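You operate a simulated robot arm through the tools that you are given. There is no shell and no other tool.

You are at the controls of a simulated robot arm. One attempt, no reset.

JOB
Set the controls near the long bench. At the end: the number six bolt is turned to loose; the number one bolt is turned to loose; the stand lever is set to free; the number four bolt is turned to loose; whatever was shut is shut again. Leave all else as you found it, and nothing knocked over. The stand lever goes to its stop.

It is judged by the outcome, as a careful person would: the job done as asked, and still so three seconds after it is handed in. It fails if anything else is knocked over, pushed out of place, dropped, spilled or broken.

ROBOT AND FRAMES
A 6-joint arm with a two-finger parallel gripper, fixed in place. Base frame: the origin is on the floor under the middle of its stand, x ahead of it, y to its left, z up; the work surface is at about z = 860. Lengths are in mm, angles in degrees, forces in N, time in s.
With the tool pointing down near the work surface it reaches from about 300 to 660 mm from the base axis. Its first joint turns from -115.0 to 115.0 degrees. Payload 3.43 kg.
The tool frame sits at the grasp point between the pads (the TCP): z along the fingers, y along the line on which they close. The tips reach 34 mm beyond it. Largest opening 128 mm; finger width 24, thickness 12; the body of the gripper, 48 by 130 mm, starts 96 mm behind the TCP.
Orientation is told as [roll, pitch, yaw] about the base's x, y, z axes, in that order, counted from this pose: with the fingers straight down and closing along the base's y, the tool's x points along the base's -x, its y along +y and its z along -z.

CONTROLS
- The arm moves only by the tool servo_tool. Its argument "series" is a list of rows, each a list of 7 numbers: the turn, a rotation vector about the tool's x, y, z in degrees, then the shift along the tool's x, y, z in cm, then the finger opening in cm, from 0 to 12.8. In form: [[ax, ay, az, dx, dy, dz, fingers], ...]. A call has 1 to 20 rows; each row is the pose to reach, as a shift and turn from the pose commanded when the call began, along the tool's axes at that moment. Rows are played at 5 a second. More than 50 mm and 8.6 degrees between two rows, or a gripper value outside its range, and nothing of the call is played. Where a pose cannot be reached the arm comes as near as it can. A force on the tool above 40 N (or 10 N above the force at the start of the call, whichever is more), or a blocked arm, ends the call early, and 0.2 s more pass. Each finger travels about 153 mm/s and halts on what it meets, pressing with about 28 N; the grip force reading is that of the motor and also rises with nothing between the fingers. The clock runs only during rows and for 0.2 s after the last one: add rows that repeat a pose to give the fingers time. It gives the time, the measured TCP pose, the force on the tool (base axes), the opening and the grip force at its end, in the units of the frame above (readings bear some noise), with the torque about the TCP (base axes, N m) and any sound that the robot's microphone picked up.
- Cameras (640 x 400 px; columns grow to the right, rows downward): "scene" is fixed at [50.4, -650.7, 1729.6]; the picture's right is [0.95, -0.32, 0.00], its down [-0.18, -0.53, -0.83] and it looks along [0.27, 0.78, -0.56] (base axes); focal length 314 px, centre (320, 200). "wrist" rides on the gripper at [76, -11, -160] in the tool frame; the picture's right is [0.15, 0.99, 0.00], its down [-0.88, 0.13, -0.46] and it looks along [-0.45, 0.07, 0.89] (tool axes); focal length 234 px, centre (320, 200). There is no depth. A picture from a camera that has moved, and an enlarged one, comes with that camera's place and axes in the base frame and with its lens.
- grab_frame(camera): a new picture of that camera. No time passes.
- lift_body(by): slides the trunk up (or, below 0, down) by that many mm; the arm rides with it, the base frame stays. It gives what a move gives, with no picture.
- inspect(camera, box): a new picture of the part [left, top, right, bottom] of that camera's present view, enlarged. No time passes.
- hand_in(): hands the job in; it is judged then, once.

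Places have to be worked out from the pictures, the camera data and where the tool is seen. Open the gripper and draw the arm clear of the work before you hand the job in, unless the task says otherwise.

The tools are called after "Request:" as a command line: name --pt "numbers of a row" for each row, then --argument value for the rest, lists and objects as JSON in quotes. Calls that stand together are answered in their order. servo_tool: Moves the arm, as the interface text tells. Its arguments: {"type":"object","properties":{"series":{"type":"array","items":{"type":"array","items":{"type":"number"}}}},"required":["series"]} The other tools are called the same way: lift_body (by) moves the trunk up or down; grab_frame (camera) takes a picture; inspect (camera, box) takes an enlarged picture of a part of a camera's view; hand_in () hands the job in.

At the start:

```text
clock: 0.0
ee_pos: [364.2, 285.5, 1286.5]
tcp_rot: [0.0, 0.0, 0.0]
wrist_force: [1.4, -0.3, 0.3]
ft_torque: [0.01, 0.0, -0.03]
gripper_width: 128.0
gripper_force: 0.0
trunk travel left (down, up): [-925.0, 65.0]
```

scene: 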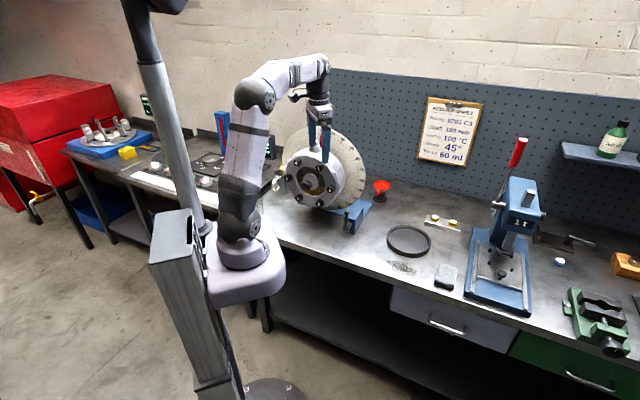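
wrist: 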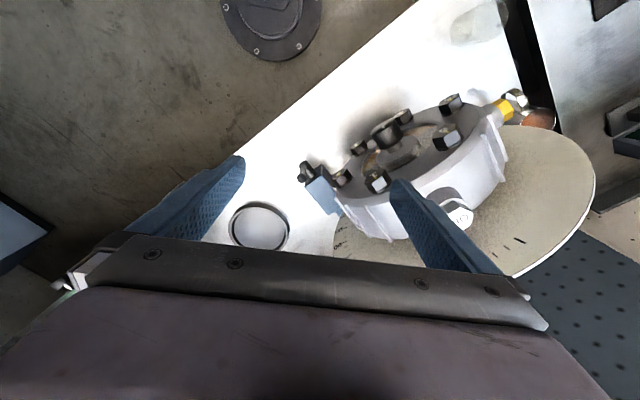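

The scene shows a flanged wheel with bolts on a stand on the bench. I'll zoom in on it to read labels and find bolts and the stand lever.

Request:
inspect --camera "scene" --box '[250, 110, 410, 240]'

Request:
inspect --camera "wrist" --box '[290, 70, 570, 260]'

Request:
inspect --camera "scene" --box '[60, 80, 280, 220]'

Request:
inspect --camera "scene" --box '[400, 80, 640, 400]'

```text
3.08 times, centred on (330, 175) of scene
camera zoom: at [50.4, -650.7, 1729.6], right [0.95, -0.32, 0.0], down [-0.18, -0.53, -0.83], along [0.27, 0.78, -0.56], focal length 967 px, centre (289, 277)
```

zoom: 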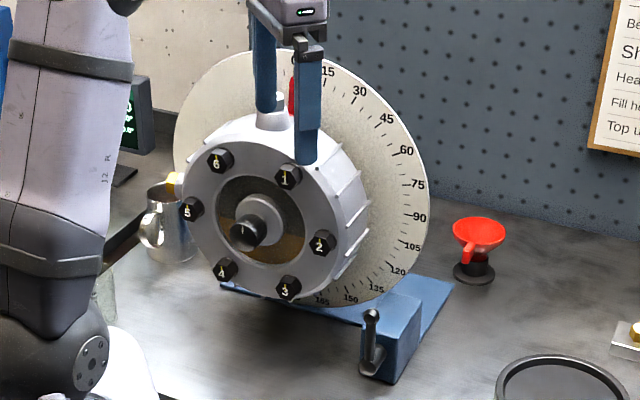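

```text
2.11 times, centred on (430, 165) of wrist
camera zoom: at [288.5, 275.4, 1446.7], right [-0.15, 0.99, 0.0], down [0.88, 0.13, 0.46], along [0.45, 0.07, -0.89], focal length 493 px, centre (88, 274)
```

zoom: 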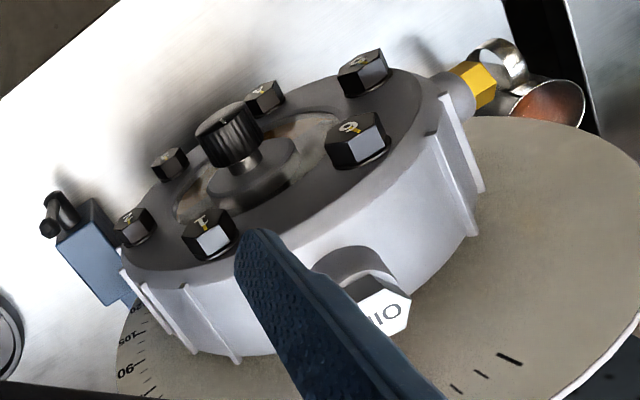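

```text
2.86 times, centred on (170, 150) of scene
camera zoom: at [50.4, -650.7, 1729.6], right [0.95, -0.32, 0.0], down [-0.18, -0.53, -0.83], along [0.27, 0.78, -0.56], focal length 898 px, centre (749, 343)
```

zoom: 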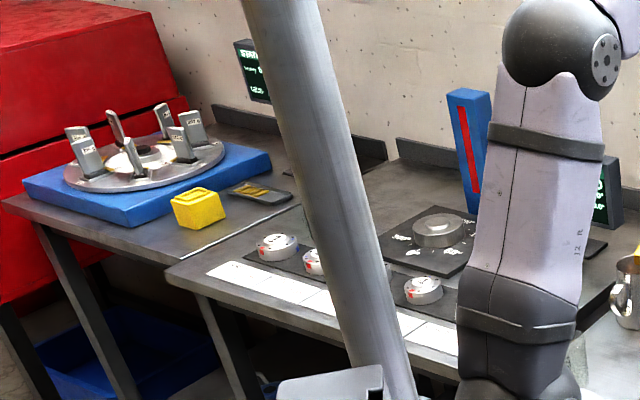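

```text
1.25 times, centred on (520, 240) of scene
camera zoom: at [50.4, -650.7, 1729.6], right [0.95, -0.32, 0.0], down [-0.18, -0.53, -0.83], along [0.27, 0.78, -0.56], focal length 393 px, centre (70, 150)
```

zoom: 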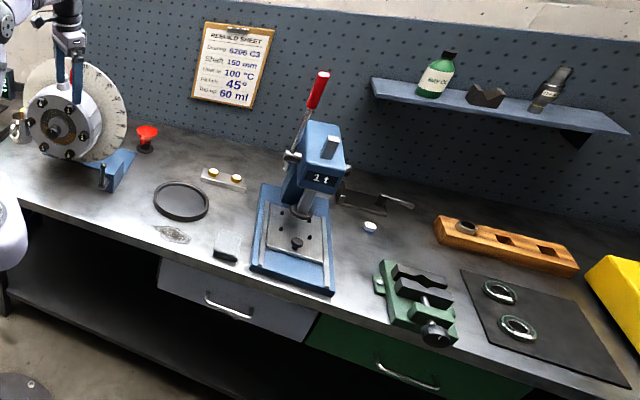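

I'll zoom in tightly on the bolts and on the lever to find marks showing tight/loose and lock/free.

Request:
inspect --camera "scene" --box '[290, 145, 350, 190]'

Request:
inspect --camera "scene" --box '[290, 180, 350, 220]'

Request:
inspect --camera "scene" --box '[320, 180, 380, 240]'

Request:
inspect --camera "wrist" --box '[290, 130, 370, 200]'

Request:
inspect --camera "wrist" --box '[340, 80, 480, 200]'

Request:
inspect --camera "scene" --box '[410, 90, 490, 170]'

```text
8.89 times, centred on (320, 168) of scene
camera zoom: at [50.4, -650.7, 1729.6], right [0.95, -0.32, 0.0], down [-0.18, -0.53, -0.83], along [0.27, 0.78, -0.56], focal length 2794 px, centre (320, 489)
```

zoom: 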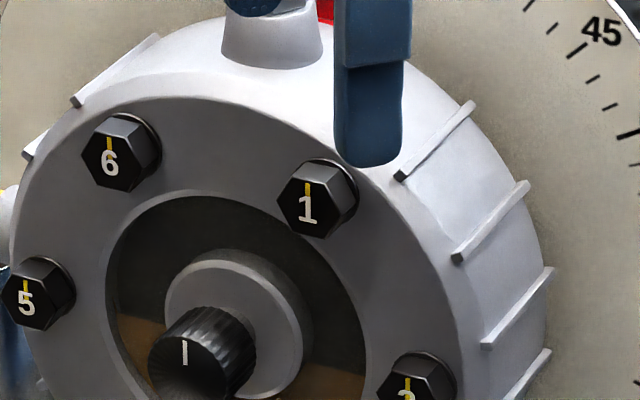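

```text
10.00 times, centred on (320, 200) of scene
camera zoom: at [50.4, -650.7, 1729.6], right [0.95, -0.32, 0.0], down [-0.18, -0.53, -0.83], along [0.27, 0.78, -0.56], focal length 3144 px, centre (320, 200)
```

zoom: 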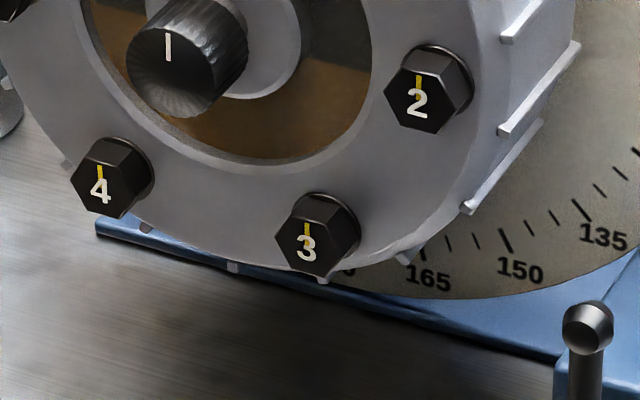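

```text
6.67 times, centred on (350, 210) of scene
camera zoom: at [50.4, -650.7, 1729.6], right [0.95, -0.32, 0.0], down [-0.18, -0.53, -0.83], along [0.27, 0.78, -0.56], focal length 2096 px, centre (120, 133)
```

zoom: 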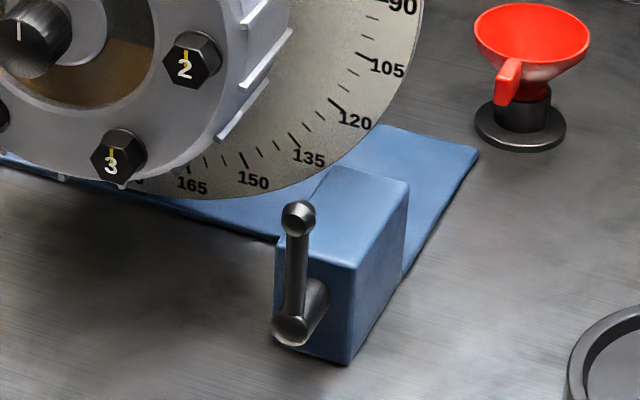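

```text
5.71 times, centred on (330, 165) of wrist
camera zoom: at [288.5, 275.4, 1446.7], right [-0.15, 0.99, 0.0], down [0.88, 0.13, 0.46], along [0.45, 0.07, -0.89], focal length 1338 px, centre (263, 400)
```

zoom: 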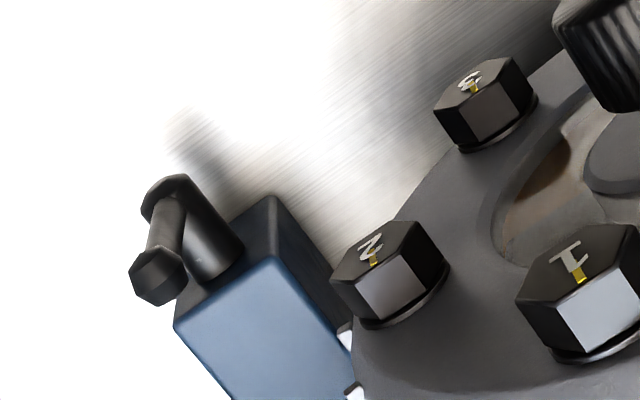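

```text
3.33 times, centred on (410, 140) of wrist
camera zoom: at [288.5, 275.4, 1446.7], right [-0.15, 0.99, 0.0], down [0.88, 0.13, 0.46], along [0.45, 0.07, -0.89], focal length 781 px, centre (20, 400)
```

zoom: 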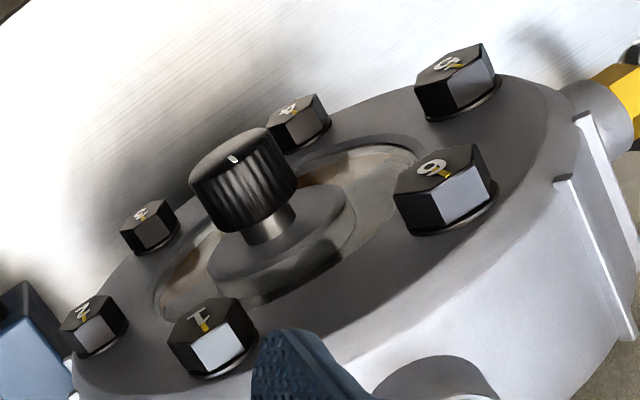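

```text
5.00 times, centred on (450, 130) of scene
camera zoom: at [50.4, -650.7, 1729.6], right [0.95, -0.32, 0.0], down [-0.18, -0.53, -0.83], along [0.27, 0.78, -0.56], focal length 1572 px, centre (-330, 550)
```

zoom: 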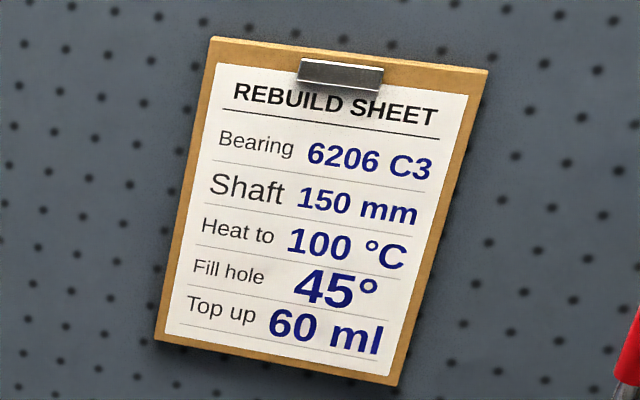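

The bolts have pointed-top hex heads with a yellow index line straight up. By triangulation bolt 1 is near [390,363,1157], bolt 6 near [320,430,1161], and the face normal points back toward the robot at about 46°. I'll first yaw the tool by 46° while backing off slightly.

Request:
servo_tool --pt "0 0 -7.7 1.0 -0.25 0 12.0" --pt "0 0 -15.4 2.0 -0.5 0 10.0" --pt "0 0 -23.1 3.0 -0.75 0 8.0" --pt "0 0 -30.8 4.0 -1.0 0 7.0" --pt "0 0 -38.5 5.0 -1.25 0 7.0" --pt "0 0 -46 6.0 -1.5 0 7.0"

```text
clock: 1.4
ee_pos: [304.3, 271.0, 1287.5]
tcp_rot: [0.0, 0.0, 46.2]
wrist_force: [0.3, 0.3, 0.1]
ft_torque: [0.01, -0.01, 0.01]
gripper_width: 70.1
gripper_force: 0.0
trunk travel left (down, up): [-925.0, 65.0]
```

Yaw is done. Now I'll pitch the tool forward about its y axis in place to -48°, to look at the housing face.

Request:
servo_tool --pt "0 -8 0 0 0 0 7.0" --pt "0 -16 0 0 0 0 7.0" --pt "0 -24 0 0 0 0 7.0" --pt "0 -32 0 0 0 0 7.0" --pt "0 -40 0 0 0 0 7.0" --pt "0 -48 0 0 0 0 7.0"

Request:
grab_frame --camera "wrist"

Request:
grab_frame --camera "scene"

```text
clock: 2.8
ee_pos: [338.4, 311.2, 1271.8]
tcp_rot: [-0.1, -47.9, 45.9]
wrist_force: [-0.7, -0.6, 0.0]
ft_torque: [-0.02, -0.03, 0.02]
gripper_width: 70.0
gripper_force: 0.1
out of reach, approached as far as the arm can: row 4, 5, 6
trunk travel left (down, up): [-925.0, 65.0]
```

```text
taken
camera wrist: at [229.0, 181.9, 1321.2], right [-0.78, 0.62, -0.11], down [0.08, 0.27, 0.96], along [0.62, 0.74, -0.26], focal length 234 px, centre (320, 200)
```

wrist: 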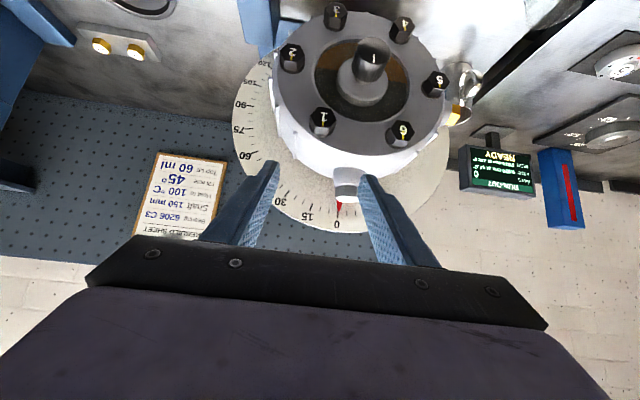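

```text
taken
```

scene: 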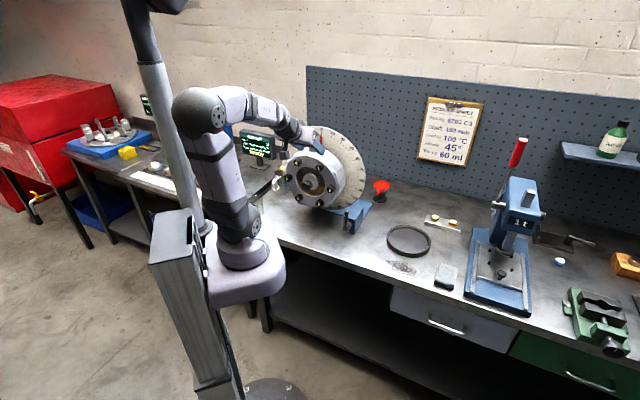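

The arm couldn't keep the TCP that close to its base at this pitch, so it ended at d≈458 mm along the approach direction. I'll test the reach with a more level tool above the housing, moving up and forward while pitching on to about -84°.

Request:
servo_tool --pt "0 -7.2 0 -2.2 0 0.55 7.0" --pt "0 -14.4 0 -4.4 0 1.1 7.0" --pt "0 -21.6 0 -6.6 0 1.65 7.0" --pt "0 -28.8 0 -8.8 0 2.2 7.0" --pt "0 -36 0 -11 0 2.77 7.0"

Request:
grab_frame --camera "scene"

```text
clock: 4.0
ee_pos: [389.1, 390.1, 1326.8]
tcp_rot: [11.7, -83.4, 31.9]
wrist_force: [-3.1, 4.3, 0.8]
ft_torque: [-0.17, 0.05, -0.41]
gripper_width: 70.3
gripper_force: 0.1
out of reach, approached as far as the arm can: row 2, 3, 4, 5
trunk travel left (down, up): [-925.0, 65.0]
```

```text
taken
```

scene: 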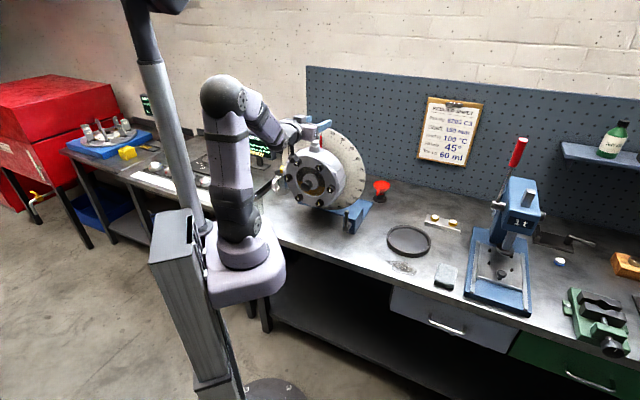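

The arm has an elbow-fold limit that keeps the wrist about 325 mm or more from the shoulder, so I'll lower the trunk to get room for a level tool. First I raise the tool 200 mm and pull back so the trunk can go down safely.

Request:
servo_tool --pt "0 0 0 -4 0 -2 7.0" --pt "0 0 0 -8 0 -4.5 7.0" --pt "0 0 0 -12 0 -7 7.0" --pt "0 0 0 -16 0 -9.5 7.0" --pt "0 0 0 -20 0 -12 7.0"

Request:
grab_frame --camera "scene"

```text
clock: 5.2
ee_pos: [348.0, 397.4, 1549.9]
tcp_rot: [-3.1, -84.2, 49.1]
wrist_force: [-0.6, -0.3, 0.4]
ft_torque: [0.05, -0.02, 0.01]
gripper_width: 70.2
gripper_force: 0.0
out of reach, approached as far as the arm can: row 3, 4, 5
trunk travel left (down, up): [-925.0, 65.0]
```

```text
taken
```

scene: 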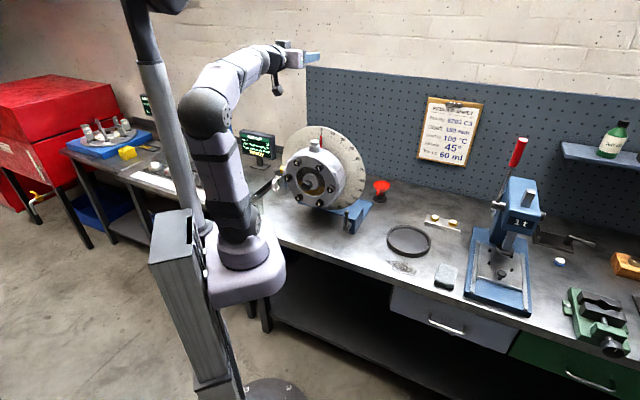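

The arm's upper link seems to have a lean-back limit, so a lower shoulder is needed for a level tool in front of the face. I'll raise the tool again and pull back a bit, which becomes reachable when the wrist is higher than the shoulder.

Request:
servo_tool --pt "0 -1 0 -4 0 0 7.0" --pt "0 -2 0 -8 0 -1.5 7.0" --pt "0 -3 0 -12 0 -3 7.0" --pt "0 -4.5 0 -16 0 -5 7.0" --pt "0 -5.8 0 -19 0 -7 7.0"

```text
clock: 6.4
ee_pos: [311.2, 362.2, 1749.1]
tcp_rot: [-4.6, -89.8, 50.8]
wrist_force: [-0.7, -0.4, -0.5]
ft_torque: [-0.01, 0.02, 0.02]
gripper_width: 69.8
gripper_force: 0.2
trunk travel left (down, up): [-925.0, 65.0]
```

The level pose is now fully reached at z≈1749. I'll lower the trunk in stages, keeping the tool high above the housing.

Request:
lift_body --by -300

Request:
grab_frame --camera "scene"

Request:
grab_frame --camera "wrist"

```text
clock: 9.4
ee_pos: [312.0, 362.9, 1447.9]
tcp_rot: [-0.7, -89.8, 46.7]
wrist_force: [-0.6, -0.1, 0.6]
ft_torque: [0.03, 0.01, 0.0]
gripper_width: 70.1
gripper_force: 0.0
trunk travel left (down, up): [-625.0, 365.0]
```

```text
taken
```

scene: 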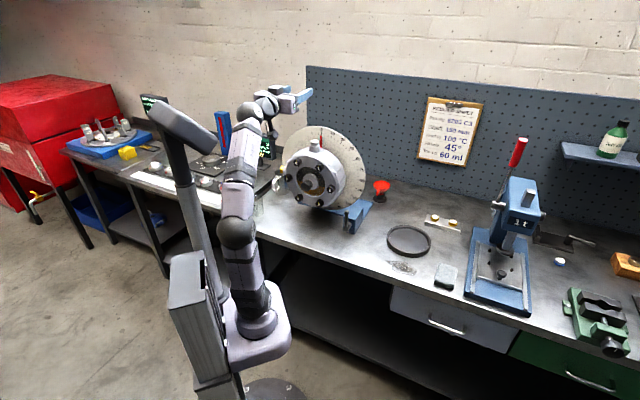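

```text
taken
camera wrist: at [209.4, 240.6, 1372.6], right [-0.71, 0.69, -0.15], down [-0.41, -0.24, 0.88], along [0.57, 0.69, 0.45], focal length 234 px, centre (320, 200)
```

wrist: 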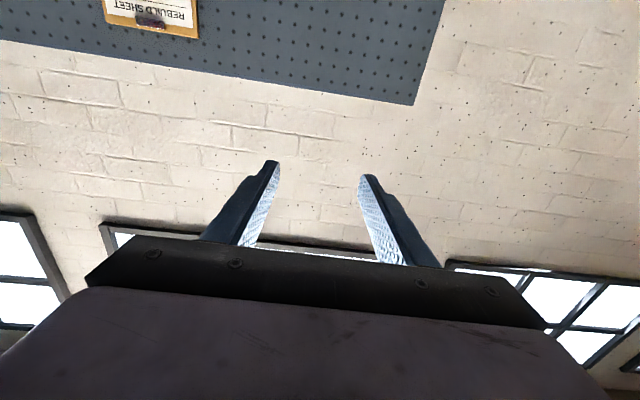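

The trunk moved down cleanly. Next lowering of 170 mm brings the tool to about z=1278, still above the housing.

Request:
lift_body --by -170

Request:
grab_frame --camera "scene"

Request:
inspect --camera "scene" --box '[250, 60, 410, 240]'

```text
clock: 11.3
ee_pos: [311.3, 362.4, 1276.8]
tcp_rot: [-0.4, -89.8, 46.3]
wrist_force: [-0.2, -0.4, -0.1]
ft_torque: [-0.02, 0.02, -0.02]
gripper_width: 70.1
gripper_force: 0.0
trunk travel left (down, up): [-455.0, 535.0]
```

```text
taken
```

scene: 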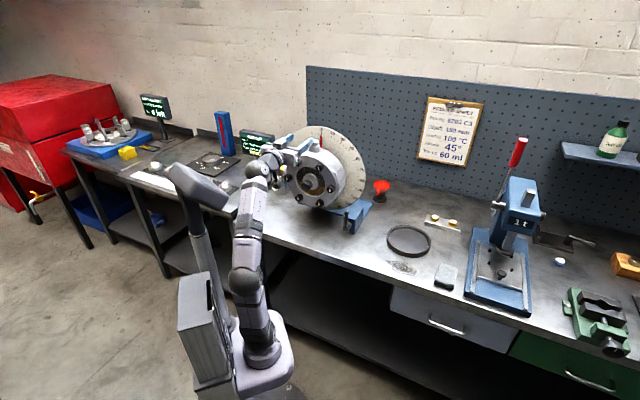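

```text
2.22 times, centred on (330, 150) of scene
camera zoom: at [50.4, -650.7, 1729.6], right [0.95, -0.32, 0.0], down [-0.18, -0.53, -0.83], along [0.27, 0.78, -0.56], focal length 699 px, centre (298, 311)
```

zoom: 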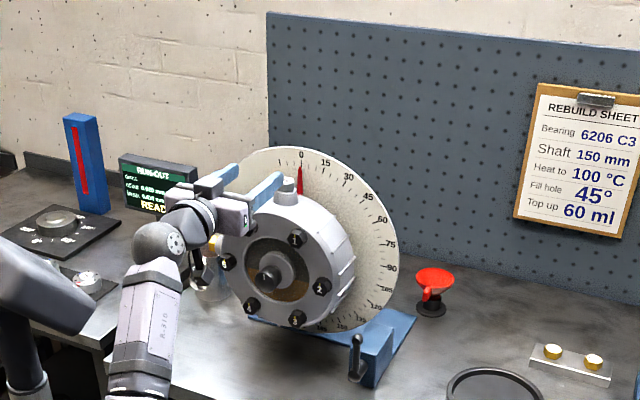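

I need a bit more height margin relative to the shoulder: raise the tool 80 mm and back 20 mm, then lower the trunk by another 160 mm so the tool ends just above bolt height.

Request:
servo_tool --pt "0 0 0 -4 0 -1 7.0" --pt "0 0 0 -8 0 -2 7.0"

Request:
lift_body --by -140

Request:
grab_frame --camera "wrist"

Request:
inspect --camera "scene" --box '[250, 110, 410, 240]'

```text
clock: 11.9
ee_pos: [289.4, 340.8, 1352.9]
tcp_rot: [133.5, -89.9, -87.5]
wrist_force: [-1.1, -2.6, 0.9]
ft_torque: [-0.12, 0.09, 0.16]
gripper_width: 69.9
gripper_force: 0.0
out of reach, approached as far as the arm can: row 2
trunk travel left (down, up): [-455.0, 535.0]
```

```text
clock: 13.6
ee_pos: [294.4, 345.0, 1211.5]
tcp_rot: [-0.2, -89.8, 46.2]
wrist_force: [0.0, -0.7, 0.0]
ft_torque: [-0.07, -0.01, 0.03]
gripper_width: 70.0
gripper_force: 0.0
trunk travel left (down, up): [-315.0, 675.0]
```

```text
taken
camera wrist: at [191.3, 223.7, 1135.1], right [-0.71, 0.69, -0.15], down [-0.41, -0.24, 0.88], along [0.57, 0.69, 0.45], focal length 234 px, centre (320, 200)
```

wrist: 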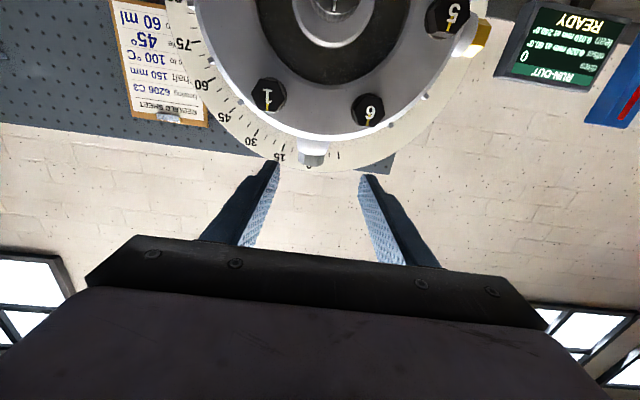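

```text
3.08 times, centred on (330, 175) of scene
camera zoom: at [50.4, -650.7, 1729.6], right [0.95, -0.32, 0.0], down [-0.18, -0.53, -0.83], along [0.27, 0.78, -0.56], focal length 967 px, centre (289, 277)
```

zoom: 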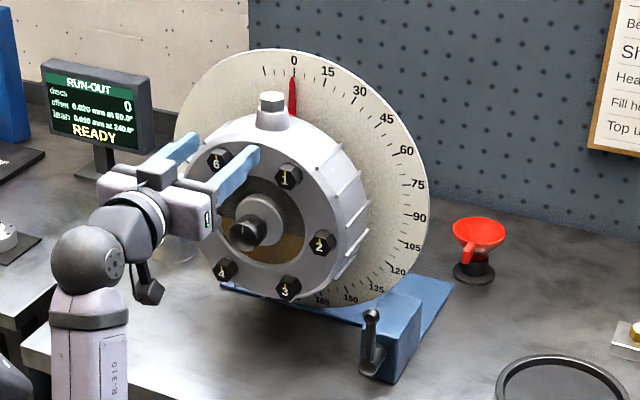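

The tool is level in front of the upper bolts. I'll enlarge both views to measure the bolt positions and the face angle precisely.

Request:
inspect --camera "wrist" --box '[190, 0, 510, 200]'

Request:
inspect --camera "scene" --box '[296, 145, 346, 215]'

```text
2.00 times, centred on (350, 100) of wrist
camera zoom: at [191.3, 223.7, 1135.1], right [-0.71, 0.69, -0.15], down [-0.41, -0.24, 0.88], along [0.57, 0.69, 0.45], focal length 468 px, centre (260, 400)
```

zoom: 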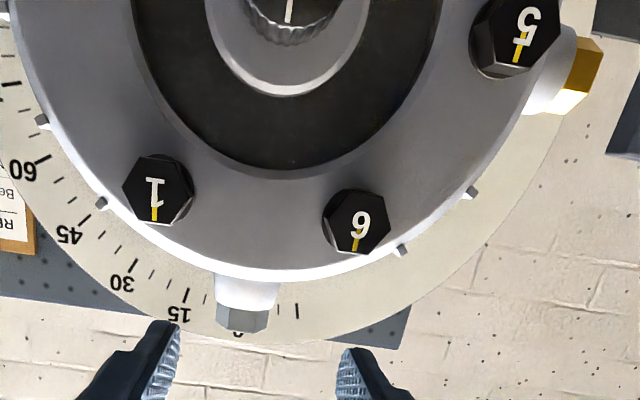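

```text
5.71 times, centred on (321, 180) of scene
camera zoom: at [50.4, -650.7, 1729.6], right [0.95, -0.32, 0.0], down [-0.18, -0.53, -0.83], along [0.27, 0.78, -0.56], focal length 1796 px, centre (314, 314)
```

zoom: 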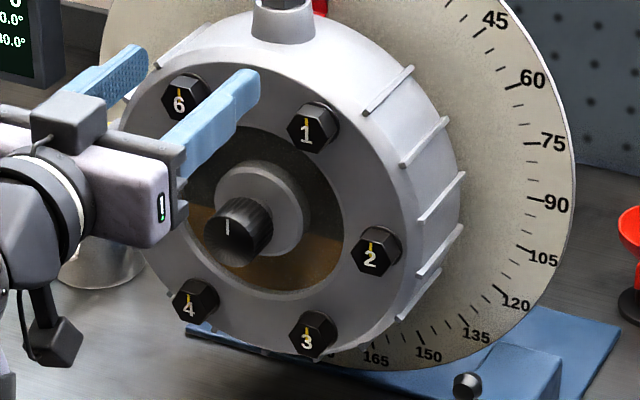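

Fitting both views: the face normal is at 45°, the head fronts are at d≈531 mm along the 45° approach, bolt 1 is at lateral h≈+18.5, z≈1154.5, and bolt 6 at h≈-77.5, z≈1155. I'll align the tool yaw to 45° and place it in front of bolt 1, staying about 27 mm short of the head.

Request:
servo_tool --pt "0.4 0 0 1.9 -1.82 0.57 7.0" --pt "0.7 0 0 3.8 -3.64 1.14 7.0" --pt "1.0 0 0 5.7 -5.46 1.71 7.0" --pt "1.0 0 0 5.7 -5.46 1.71 7.0"

Request:
grab_frame --camera "wrist"

Request:
inspect --camera "scene" --box '[280, 120, 360, 220]'

```text
clock: 14.6
ee_pos: [341.4, 321.4, 1152.7]
tcp_rot: [4.3, -89.8, 40.6]
wrist_force: [-0.7, 0.6, -0.6]
ft_torque: [0.04, -0.03, -0.01]
gripper_width: 69.9
gripper_force: 0.0
trunk travel left (down, up): [-315.0, 675.0]
```

```text
taken
camera wrist: at [237.9, 201.1, 1076.8], right [-0.7, 0.7, -0.15], down [-0.41, -0.23, 0.88], along [0.58, 0.68, 0.45], focal length 234 px, centre (320, 200)
```

wrist: 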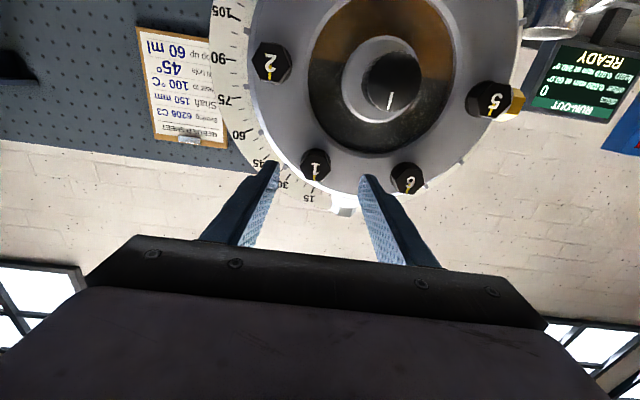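

```text
4.00 times, centred on (320, 170) of scene
camera zoom: at [50.4, -650.7, 1729.6], right [0.95, -0.32, 0.0], down [-0.18, -0.53, -0.83], along [0.27, 0.78, -0.56], focal length 1258 px, centre (320, 320)
```

zoom: 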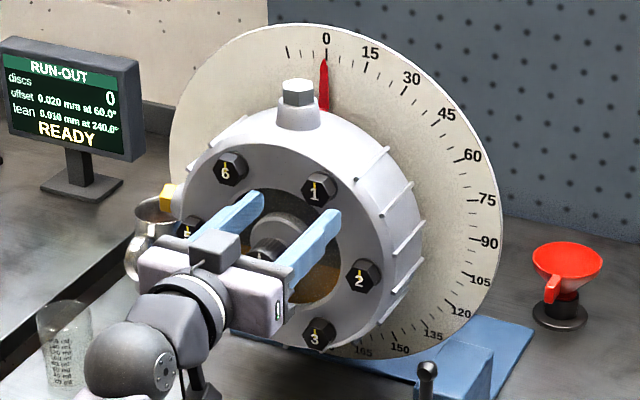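

Bolt 1 now sits between the fingers in the wrist view. I'll enlarge to measure its offset from the finger centre line.

Request:
inspect --camera "wrist" --box '[230, 100, 430, 230]'

Request:
inspect --camera "wrist" --box '[230, 0, 530, 210]'

```text
3.08 times, centred on (330, 165) of wrist
camera zoom: at [237.9, 201.1, 1076.8], right [-0.7, 0.7, -0.15], down [-0.41, -0.23, 0.88], along [0.58, 0.68, 0.45], focal length 720 px, centre (289, 308)
```

zoom: 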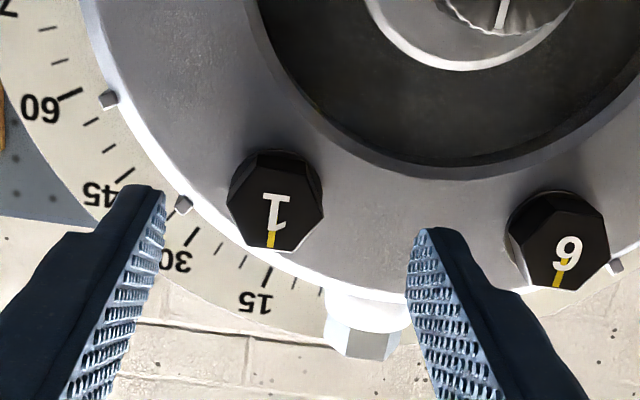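

```text
1.90 times, centred on (380, 105) of wrist
camera zoom: at [237.9, 201.1, 1076.8], right [-0.7, 0.7, -0.15], down [-0.41, -0.23, 0.88], along [0.58, 0.68, 0.45], focal length 446 px, centre (206, 381)
```

zoom: 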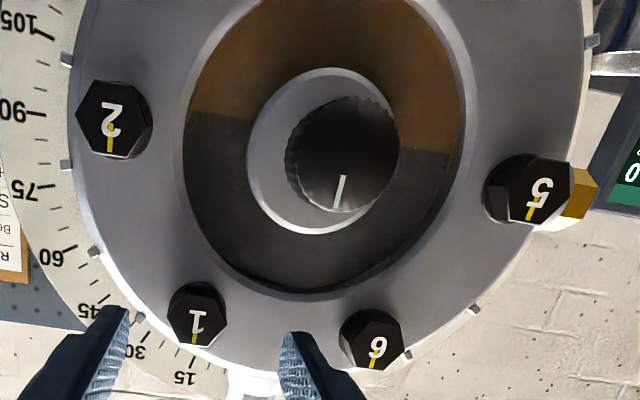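

I'll calibrate the scene camera against the known fingertip position with a tight zoom on the tips.

Request:
inspect --camera "scene" --box '[295, 155, 345, 195]'

```text
10.00 times, centred on (320, 175) of scene
camera zoom: at [50.4, -650.7, 1729.6], right [0.95, -0.32, 0.0], down [-0.18, -0.53, -0.83], along [0.27, 0.78, -0.56], focal length 3144 px, centre (320, 450)
```

zoom: 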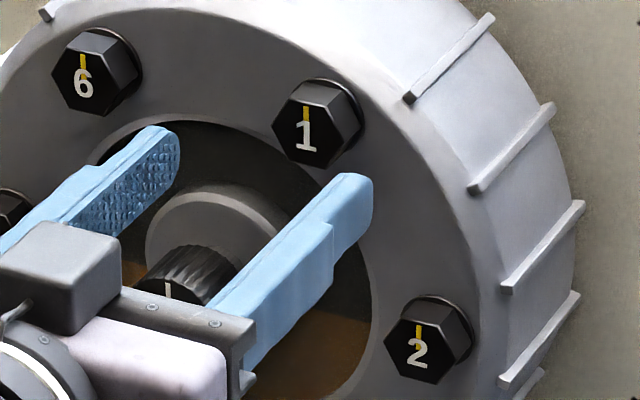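

Both views agree on bolt 1 at about h=18.2, z=1154.3 with head front near d=531. I'll narrow the fingers to 50 mm, shift by +4 mm laterally and +1.6 mm up, and advance 44 mm so the tips overlap the head about 15 mm without touching the face.

Request:
servo_tool --pt "0 0 0 -0.16 -0.42 0 5.0" --pt "0 0 0 -0.16 -0.42 1.5 5.0" --pt "0 0 0 -0.16 -0.42 3.0 5.0" --pt "0 0 0 -0.16 -0.42 4.4 5.0" --pt "0 0 0 -0.16 -0.42 4.4 5.0"

Request:
inspect --camera "wrist" --box '[220, 90, 420, 240]'

Request:
inspect --camera "scene" --box '[295, 150, 345, 190]'

```text
clock: 15.8
ee_pos: [378.8, 348.2, 1155.3]
tcp_rot: [-1.8, -89.8, 46.9]
wrist_force: [-0.7, -0.6, 0.4]
ft_torque: [-0.03, 0.02, 0.0]
gripper_width: 49.8
gripper_force: 0.1
trunk travel left (down, up): [-315.0, 675.0]
```

```text
2.67 times, centred on (320, 165) of wrist
camera zoom: at [274.3, 228.1, 1080.0], right [-0.7, 0.7, -0.15], down [-0.41, -0.23, 0.88], along [0.58, 0.68, 0.45], focal length 624 px, centre (320, 293)
```

zoom: 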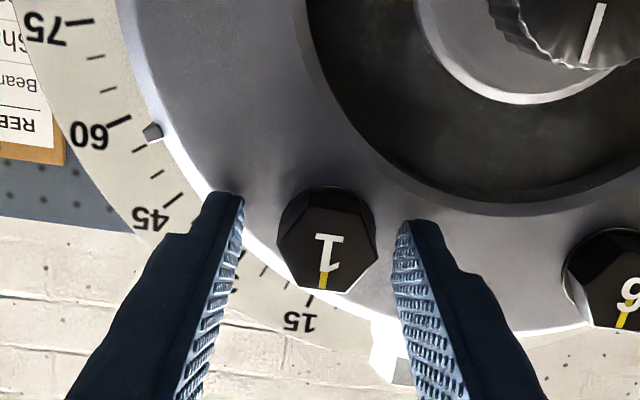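

```text
10.00 times, centred on (320, 170) of scene
camera zoom: at [50.4, -650.7, 1729.6], right [0.95, -0.32, 0.0], down [-0.18, -0.53, -0.83], along [0.27, 0.78, -0.56], focal length 3144 px, centre (320, 500)
```

zoom: 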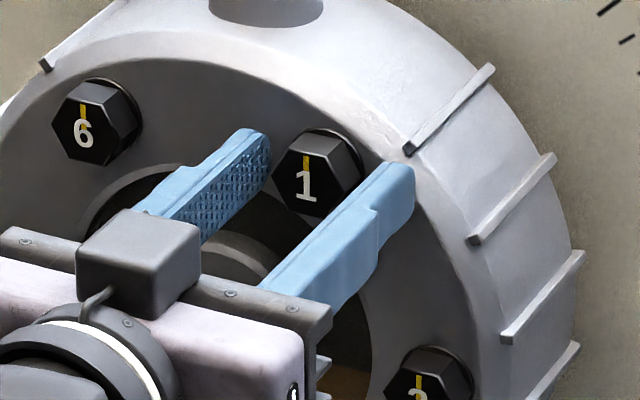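

The head is between the fingers, about 1.5 mm off toward -h and 1.5 mm low. I'll correct that and close the fingers on the flats.

Request:
servo_tool --pt "0 0 0 0.15 0.15 0 5.0" --pt "0 0 0 0.15 0.15 0 4.2" --pt "0 0 0 0.15 0.15 0 3.6" --pt "0 0 0 0.15 0.15 0 2.5" --pt "0 0 0 0.15 0.15 0 1.5" --pt "0 0 0 0.15 0.15 0 1.5"

Request:
inspect --camera "wrist" --box '[220, 90, 420, 240]'

Request:
inspect --camera "scene" --box '[295, 150, 345, 190]'

```text
clock: 17.2
ee_pos: [376.8, 348.5, 1153.3]
tcp_rot: [-6.8, -89.8, 51.9]
wrist_force: [-3.2, 2.1, -2.2]
ft_torque: [0.16, -0.16, 0.29]
gripper_width: 31.9
gripper_force: 44.6
trunk travel left (down, up): [-315.0, 675.0]
```

```text
2.67 times, centred on (320, 165) of wrist
camera zoom: at [272.7, 229.1, 1078.4], right [-0.7, 0.7, -0.15], down [-0.41, -0.23, 0.88], along [0.58, 0.68, 0.45], focal length 624 px, centre (320, 293)
```

zoom: 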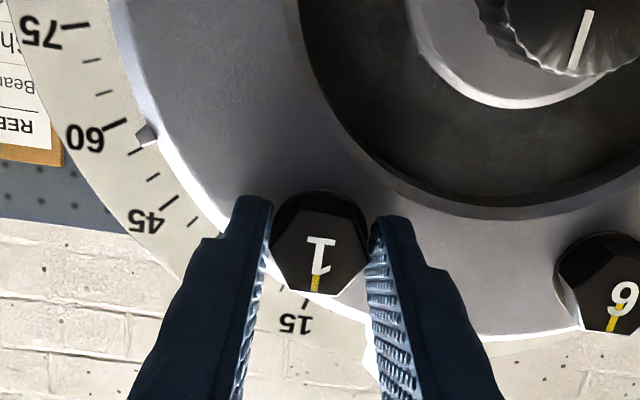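

```text
10.00 times, centred on (320, 170) of scene
camera zoom: at [50.4, -650.7, 1729.6], right [0.95, -0.32, 0.0], down [-0.18, -0.53, -0.83], along [0.27, 0.78, -0.56], focal length 3144 px, centre (320, 500)
```

zoom: 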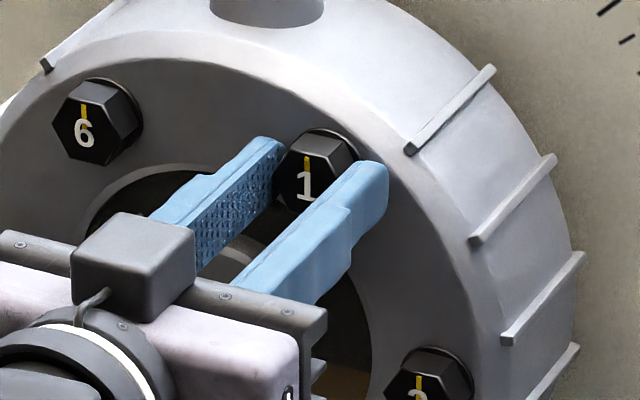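

The gripper holds the bolt across its flats (31.9 mm) with very little side load. Now I'll turn it counter-clockwise (negative about tool z) by 30° and watch torque and any sound.

Request:
servo_tool --pt "0 0 -5 0 0.02 0 1.5" --pt "0 0 -10 0 0.035 0 1.5" --pt "0 0 -15 0.01 0.05 0 1.5" --pt "0 0 -20 0.01 0.07 0 1.5" --pt "0 0 -25 0.02 0.085 0 1.5" --pt "0 0 -30 0.03 0.1 0 1.5"

Request:
inspect --camera "scene" --box '[295, 150, 345, 190]'

Request:
inspect --camera "wrist" --box '[220, 90, 420, 240]'

```text
clock: 18.6
ee_pos: [378.5, 349.3, 1154.5]
tcp_rot: [-90.0, -59.9, 134.9]
wrist_force: [7.5, 1.2, 12.6]
ft_torque: [-0.53, 0.52, -0.81]
gripper_width: 32.0
gripper_force: 45.4
trunk travel left (down, up): [-315.0, 675.0]
```

```text
10.00 times, centred on (320, 170) of scene
camera zoom: at [50.4, -650.7, 1729.6], right [0.95, -0.32, 0.0], down [-0.18, -0.53, -0.83], along [0.27, 0.78, -0.56], focal length 3144 px, centre (320, 500)
```

zoom: 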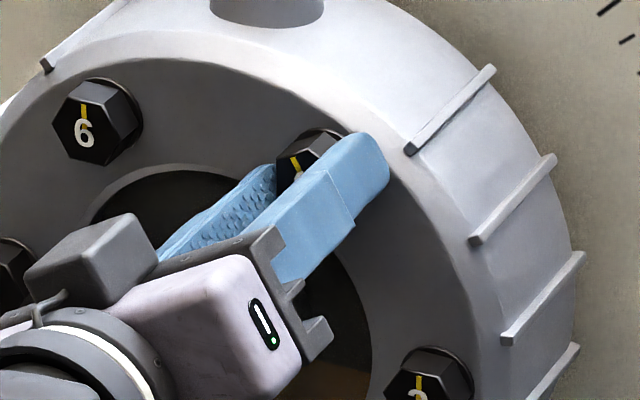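

```text
2.67 times, centred on (320, 165) of wrist
camera zoom: at [298.7, 203.4, 1093.7], right [-0.55, 0.55, -0.62], down [-0.71, 0.07, 0.7], along [0.43, 0.83, 0.36], focal length 624 px, centre (320, 293)
```

zoom: 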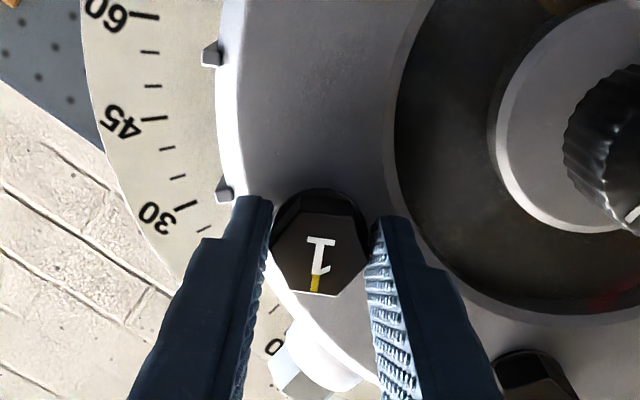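

The bolt turned with the tool by 30° with little axial torque, but some side force has built up (about 13 N upward). I'll nudge the tool in that direction to relieve it before turning further.

Request:
servo_tool --pt "0 0 0 -0.05 -0.06 0 1.5" --pt "0 0 0 -0.05 -0.06 0 1.5"

```text
clock: 19.2
ee_pos: [376.7, 348.5, 1153.4]
tcp_rot: [-89.8, -60.1, 134.8]
wrist_force: [7.2, -0.2, 7.0]
ft_torque: [0.92, -0.93, 0.37]
gripper_width: 32.0
gripper_force: 45.0
trunk travel left (down, up): [-315.0, 675.0]
```

Side force dropped. I'll continue another 30° counter-clockwise about the TCP axis.

Request:
servo_tool --pt "0 0 -5 0 0 0 1.5" --pt "0 0 -10 0 0 0 1.5" --pt "0 0 -15 0 0 0 1.5" --pt "0 0 -20 0 0 0 1.5" --pt "0 0 -25 0 0 0 1.5" --pt "0 0 -30 0 0 0 1.5"

Request:
inspect --camera "scene" --box '[295, 150, 345, 190]'

Request:
inspect --camera "wrist" --box '[220, 90, 420, 240]'

```text
clock: 20.6
ee_pos: [378.0, 349.0, 1153.2]
tcp_rot: [-90.0, -29.9, 135.1]
wrist_force: [7.7, 5.5, 16.7]
ft_torque: [-0.14, 0.16, -0.6]
gripper_width: 31.8
gripper_force: 44.9
trunk travel left (down, up): [-315.0, 675.0]
```

```text
10.00 times, centred on (320, 170) of scene
camera zoom: at [50.4, -650.7, 1729.6], right [0.95, -0.32, 0.0], down [-0.18, -0.53, -0.83], along [0.27, 0.78, -0.56], focal length 3144 px, centre (320, 500)
```

zoom: 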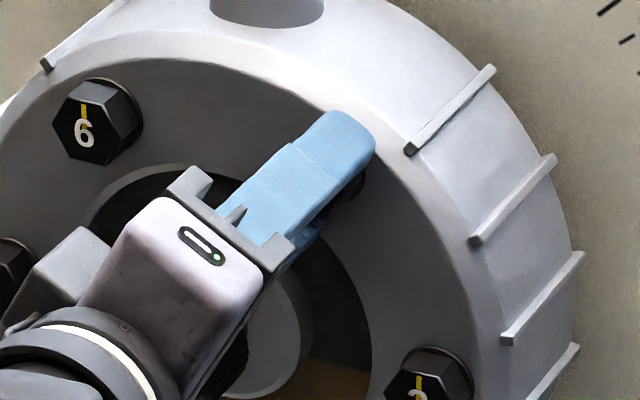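

```text
2.67 times, centred on (320, 165) of wrist
camera zoom: at [315.9, 186.3, 1126.1], right [-0.26, 0.26, -0.93], down [-0.91, 0.26, 0.33], along [0.33, 0.93, 0.17], focal length 624 px, centre (320, 293)
```

zoom: 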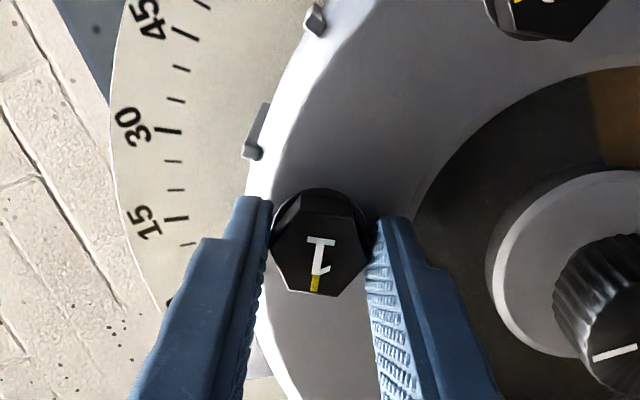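

Turned 60° so far, no stop or sound yet. I'll relieve the side force (move along -y, -x slightly) and then continue another 30°.

Request:
servo_tool --pt "0 0 0 -0.05 -0.1 0.03 1.5" --pt "0 0 0 -0.05 -0.1 0.03 1.5"

```text
clock: 21.2
ee_pos: [378.1, 349.7, 1154.2]
tcp_rot: [-89.8, -30.0, 135.0]
wrist_force: [4.4, -1.1, 6.6]
ft_torque: [0.71, -0.71, 0.85]
gripper_width: 31.9
gripper_force: 45.2
trunk travel left (down, up): [-315.0, 675.0]
```

Force relieved. Continuing counter-clockwise by another 30°, watching for a stop.

Request:
servo_tool --pt "0 0 -5 0 0 0 1.5" --pt "0 0 -10 0 0 0 1.5" --pt "0 0 -15 0 0 0 1.5" --pt "0 0 -20 0 0 0 1.5" --pt "0 0 -25 0 0 0 1.5" --pt "0 0 -30 0 0 0 1.5"

Request:
inspect --camera "wrist" --box '[220, 90, 420, 240]'

Request:
grab_frame --camera "scene"

```text
clock: 22.6
ee_pos: [377.4, 349.3, 1155.4]
tcp_rot: [-89.9, 0.0, 134.9]
wrist_force: [-0.4, -4.2, 3.8]
ft_torque: [-0.13, 0.11, -1.17]
gripper_width: 31.9
gripper_force: 45.1
trunk travel left (down, up): [-315.0, 675.0]
```

```text
2.67 times, centred on (320, 165) of wrist
camera zoom: at [318.8, 183.4, 1166.6], right [0.1, -0.11, -0.99], down [-0.94, 0.3, -0.13], along [0.31, 0.95, -0.07], focal length 624 px, centre (320, 293)
```

zoom: 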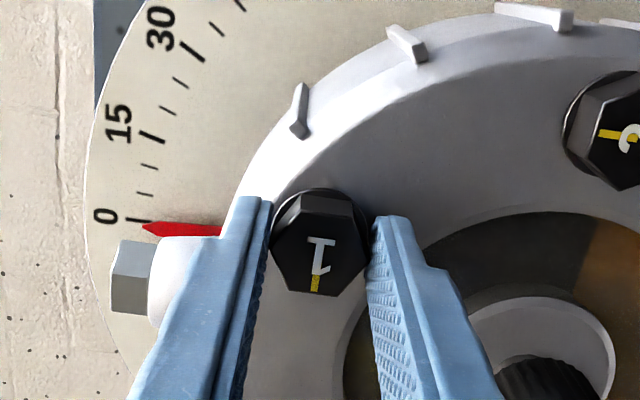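

```text
taken
```

scene: 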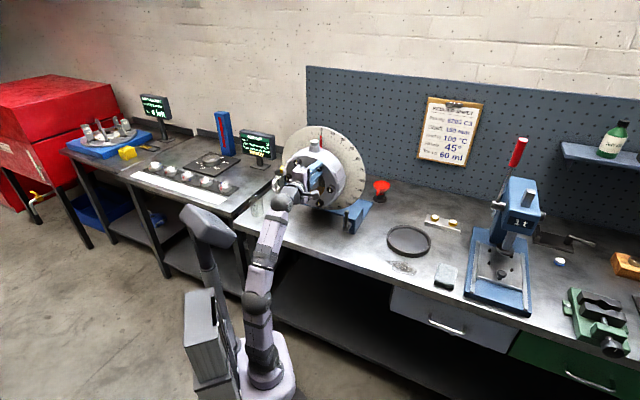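

At 90° the bolt still turns freely with no stop and no sound. I'll go on in 30° increments watching the axial torque.

Request:
servo_tool --pt "0 0 -5 0 0 0 1.5" --pt "0 0 -10 0 0 0 1.5" --pt "0 0 -15 0 0 0 1.5" --pt "0 0 -20 0 0 0 1.5" --pt "0 0 -25 0 0 0 1.5" --pt "0 0 -30 0 0 0 1.5"

Request:
inspect --camera "wrist" --box '[220, 90, 420, 240]'

```text
clock: 24.0
ee_pos: [376.6, 348.7, 1156.4]
tcp_rot: [-89.8, 30.1, 135.1]
wrist_force: [2.3, -0.5, 4.9]
ft_torque: [0.68, -0.6, -0.67]
gripper_width: 32.0
gripper_force: 45.1
trunk travel left (down, up): [-315.0, 675.0]
```

```text
2.67 times, centred on (320, 165) of wrist
camera zoom: at [307.6, 194.8, 1203.7], right [0.44, -0.44, -0.78], down [-0.82, 0.17, -0.55], along [0.38, 0.88, -0.29], focal length 624 px, centre (320, 293)
```

zoom: 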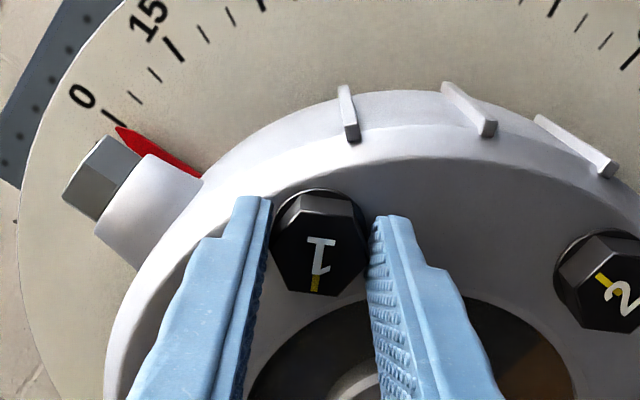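

Still free at 120°. Continuing another 30° increments to look for an end of travel.

Request:
servo_tool --pt "0 0 -5 0 0 0 1.5" --pt "0 0 -10 0 0 0 1.5" --pt "0 0 -15 0 0 0 1.5" --pt "0 0 -20 0 0 0 1.5" --pt "0 0 -25 0 0 0 1.5" --pt "0 0 -30 0 0 0 1.5"

Request:
inspect --camera "wrist" --box '[220, 90, 420, 240]'

Request:
inspect --camera "scene" --box '[270, 120, 370, 220]'

```text
clock: 25.4
ee_pos: [377.9, 348.7, 1155.8]
tcp_rot: [-90.0, 60.0, 135.2]
wrist_force: [3.2, -2.1, 11.5]
ft_torque: [-0.56, 0.52, 0.36]
gripper_width: 32.1
gripper_force: 45.4
trunk travel left (down, up): [-315.0, 675.0]
```

```text
2.67 times, centred on (320, 165) of wrist
camera zoom: at [285.2, 217.1, 1227.0], right [0.66, -0.66, -0.37], down [-0.55, -0.09, -0.83], along [0.51, 0.75, -0.42], focal length 624 px, centre (320, 293)
```

zoom: 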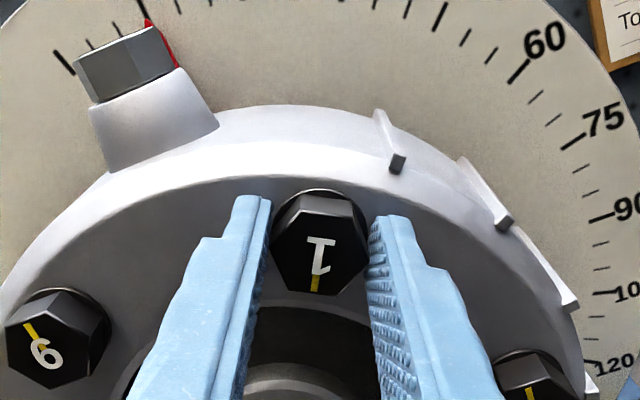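

```text
4.00 times, centred on (320, 170) of scene
camera zoom: at [50.4, -650.7, 1729.6], right [0.95, -0.32, 0.0], down [-0.18, -0.53, -0.83], along [0.27, 0.78, -0.56], focal length 1258 px, centre (320, 320)
```

zoom: 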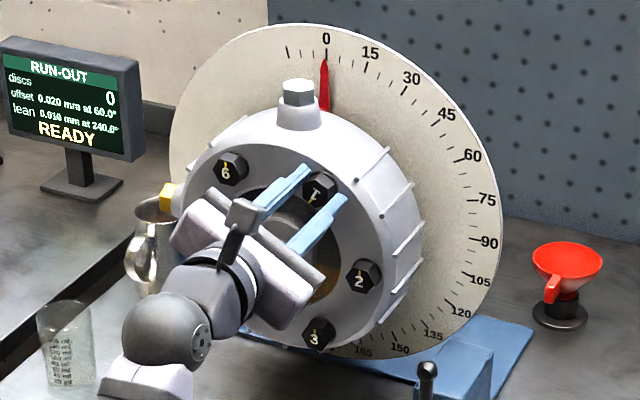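

150° and still free. I'll go another 30°.

Request:
servo_tool --pt "0 0 -5 0 0 0 1.5" --pt "0 0 -10 0 0 0 1.5" --pt "0 0 -15 0 0 0 1.5" --pt "0 0 -20 0 0 0 1.5" --pt "0 0 -25 0 0 0 1.5" --pt "0 0 -30 0 0 0 1.5"

Request:
inspect --camera "wrist" --box '[220, 90, 420, 240]'

```text
clock: 26.8
ee_pos: [377.5, 349.3, 1155.8]
tcp_rot: [-21.3, 90.0, -156.5]
wrist_force: [-2.3, -4.1, 6.3]
ft_torque: [-0.72, 0.76, 0.31]
gripper_width: 31.9
gripper_force: 45.1
trunk travel left (down, up): [-315.0, 675.0]
```

```text
2.67 times, centred on (320, 165) of wrist
camera zoom: at [256.7, 245.7, 1231.8], right [0.7, -0.7, 0.15], down [-0.23, -0.41, -0.88], along [0.68, 0.58, -0.45], focal length 624 px, centre (320, 293)
```

zoom: 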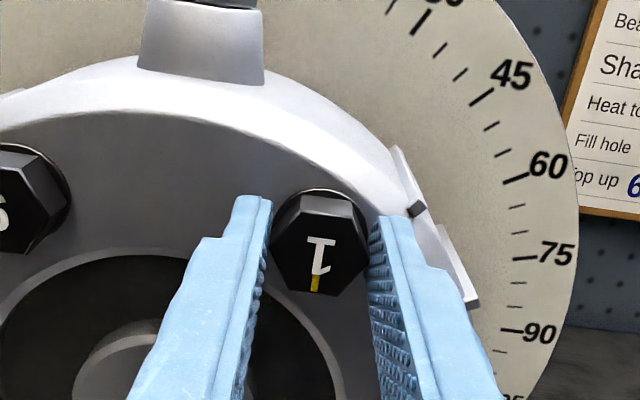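

At 180° there's still no stop or sound; the grip is steady. I'll continue turning to see whether there is an end stop or an audible cue.

Request:
servo_tool --pt "0 0 -5 0 0 0 1.5" --pt "0 0 -10 0 0 0 1.5" --pt "0 0 -15 0 0 0 1.5" --pt "0 0 -20 0 0 0 1.5" --pt "0 0 -25 0 0 0 1.5" --pt "0 0 -30 0 0 0 1.5"

Request:
inspect --camera "wrist" --box '[220, 90, 420, 240]'

```text
clock: 27.3
ee_pos: [374.6, 350.5, 1147.5]
tcp_rot: [88.7, 82.7, -48.3]
wrist_force: [28.3, -13.3, 8.0]
ft_torque: [0.06, 0.29, -0.39]
gripper_width: 31.9
gripper_force: 14.9
out of reach, approached as far as the arm can: row 1, 2
trunk travel left (down, up): [-315.0, 675.0]
stopped in row 2: the force on the tool passed its limit at 49 N (the readings are from after the stop); the commanded pose is now the measured one
```

```text
2.67 times, centred on (320, 165) of wrist
camera zoom: at [244.7, 257.7, 1221.0], right [0.66, -0.7, 0.27], down [-0.17, -0.49, -0.86], along [0.73, 0.52, -0.44], focal length 624 px, centre (320, 293)
```

zoom: 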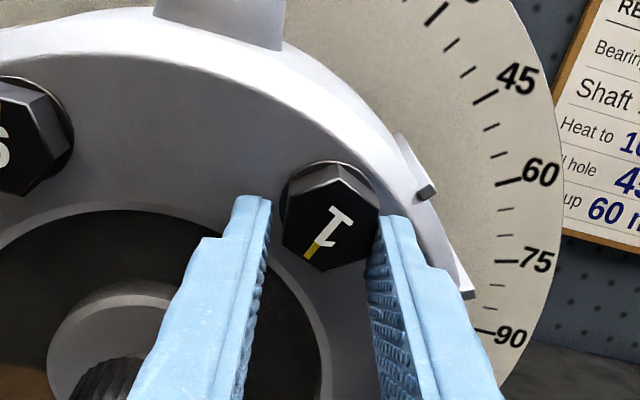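

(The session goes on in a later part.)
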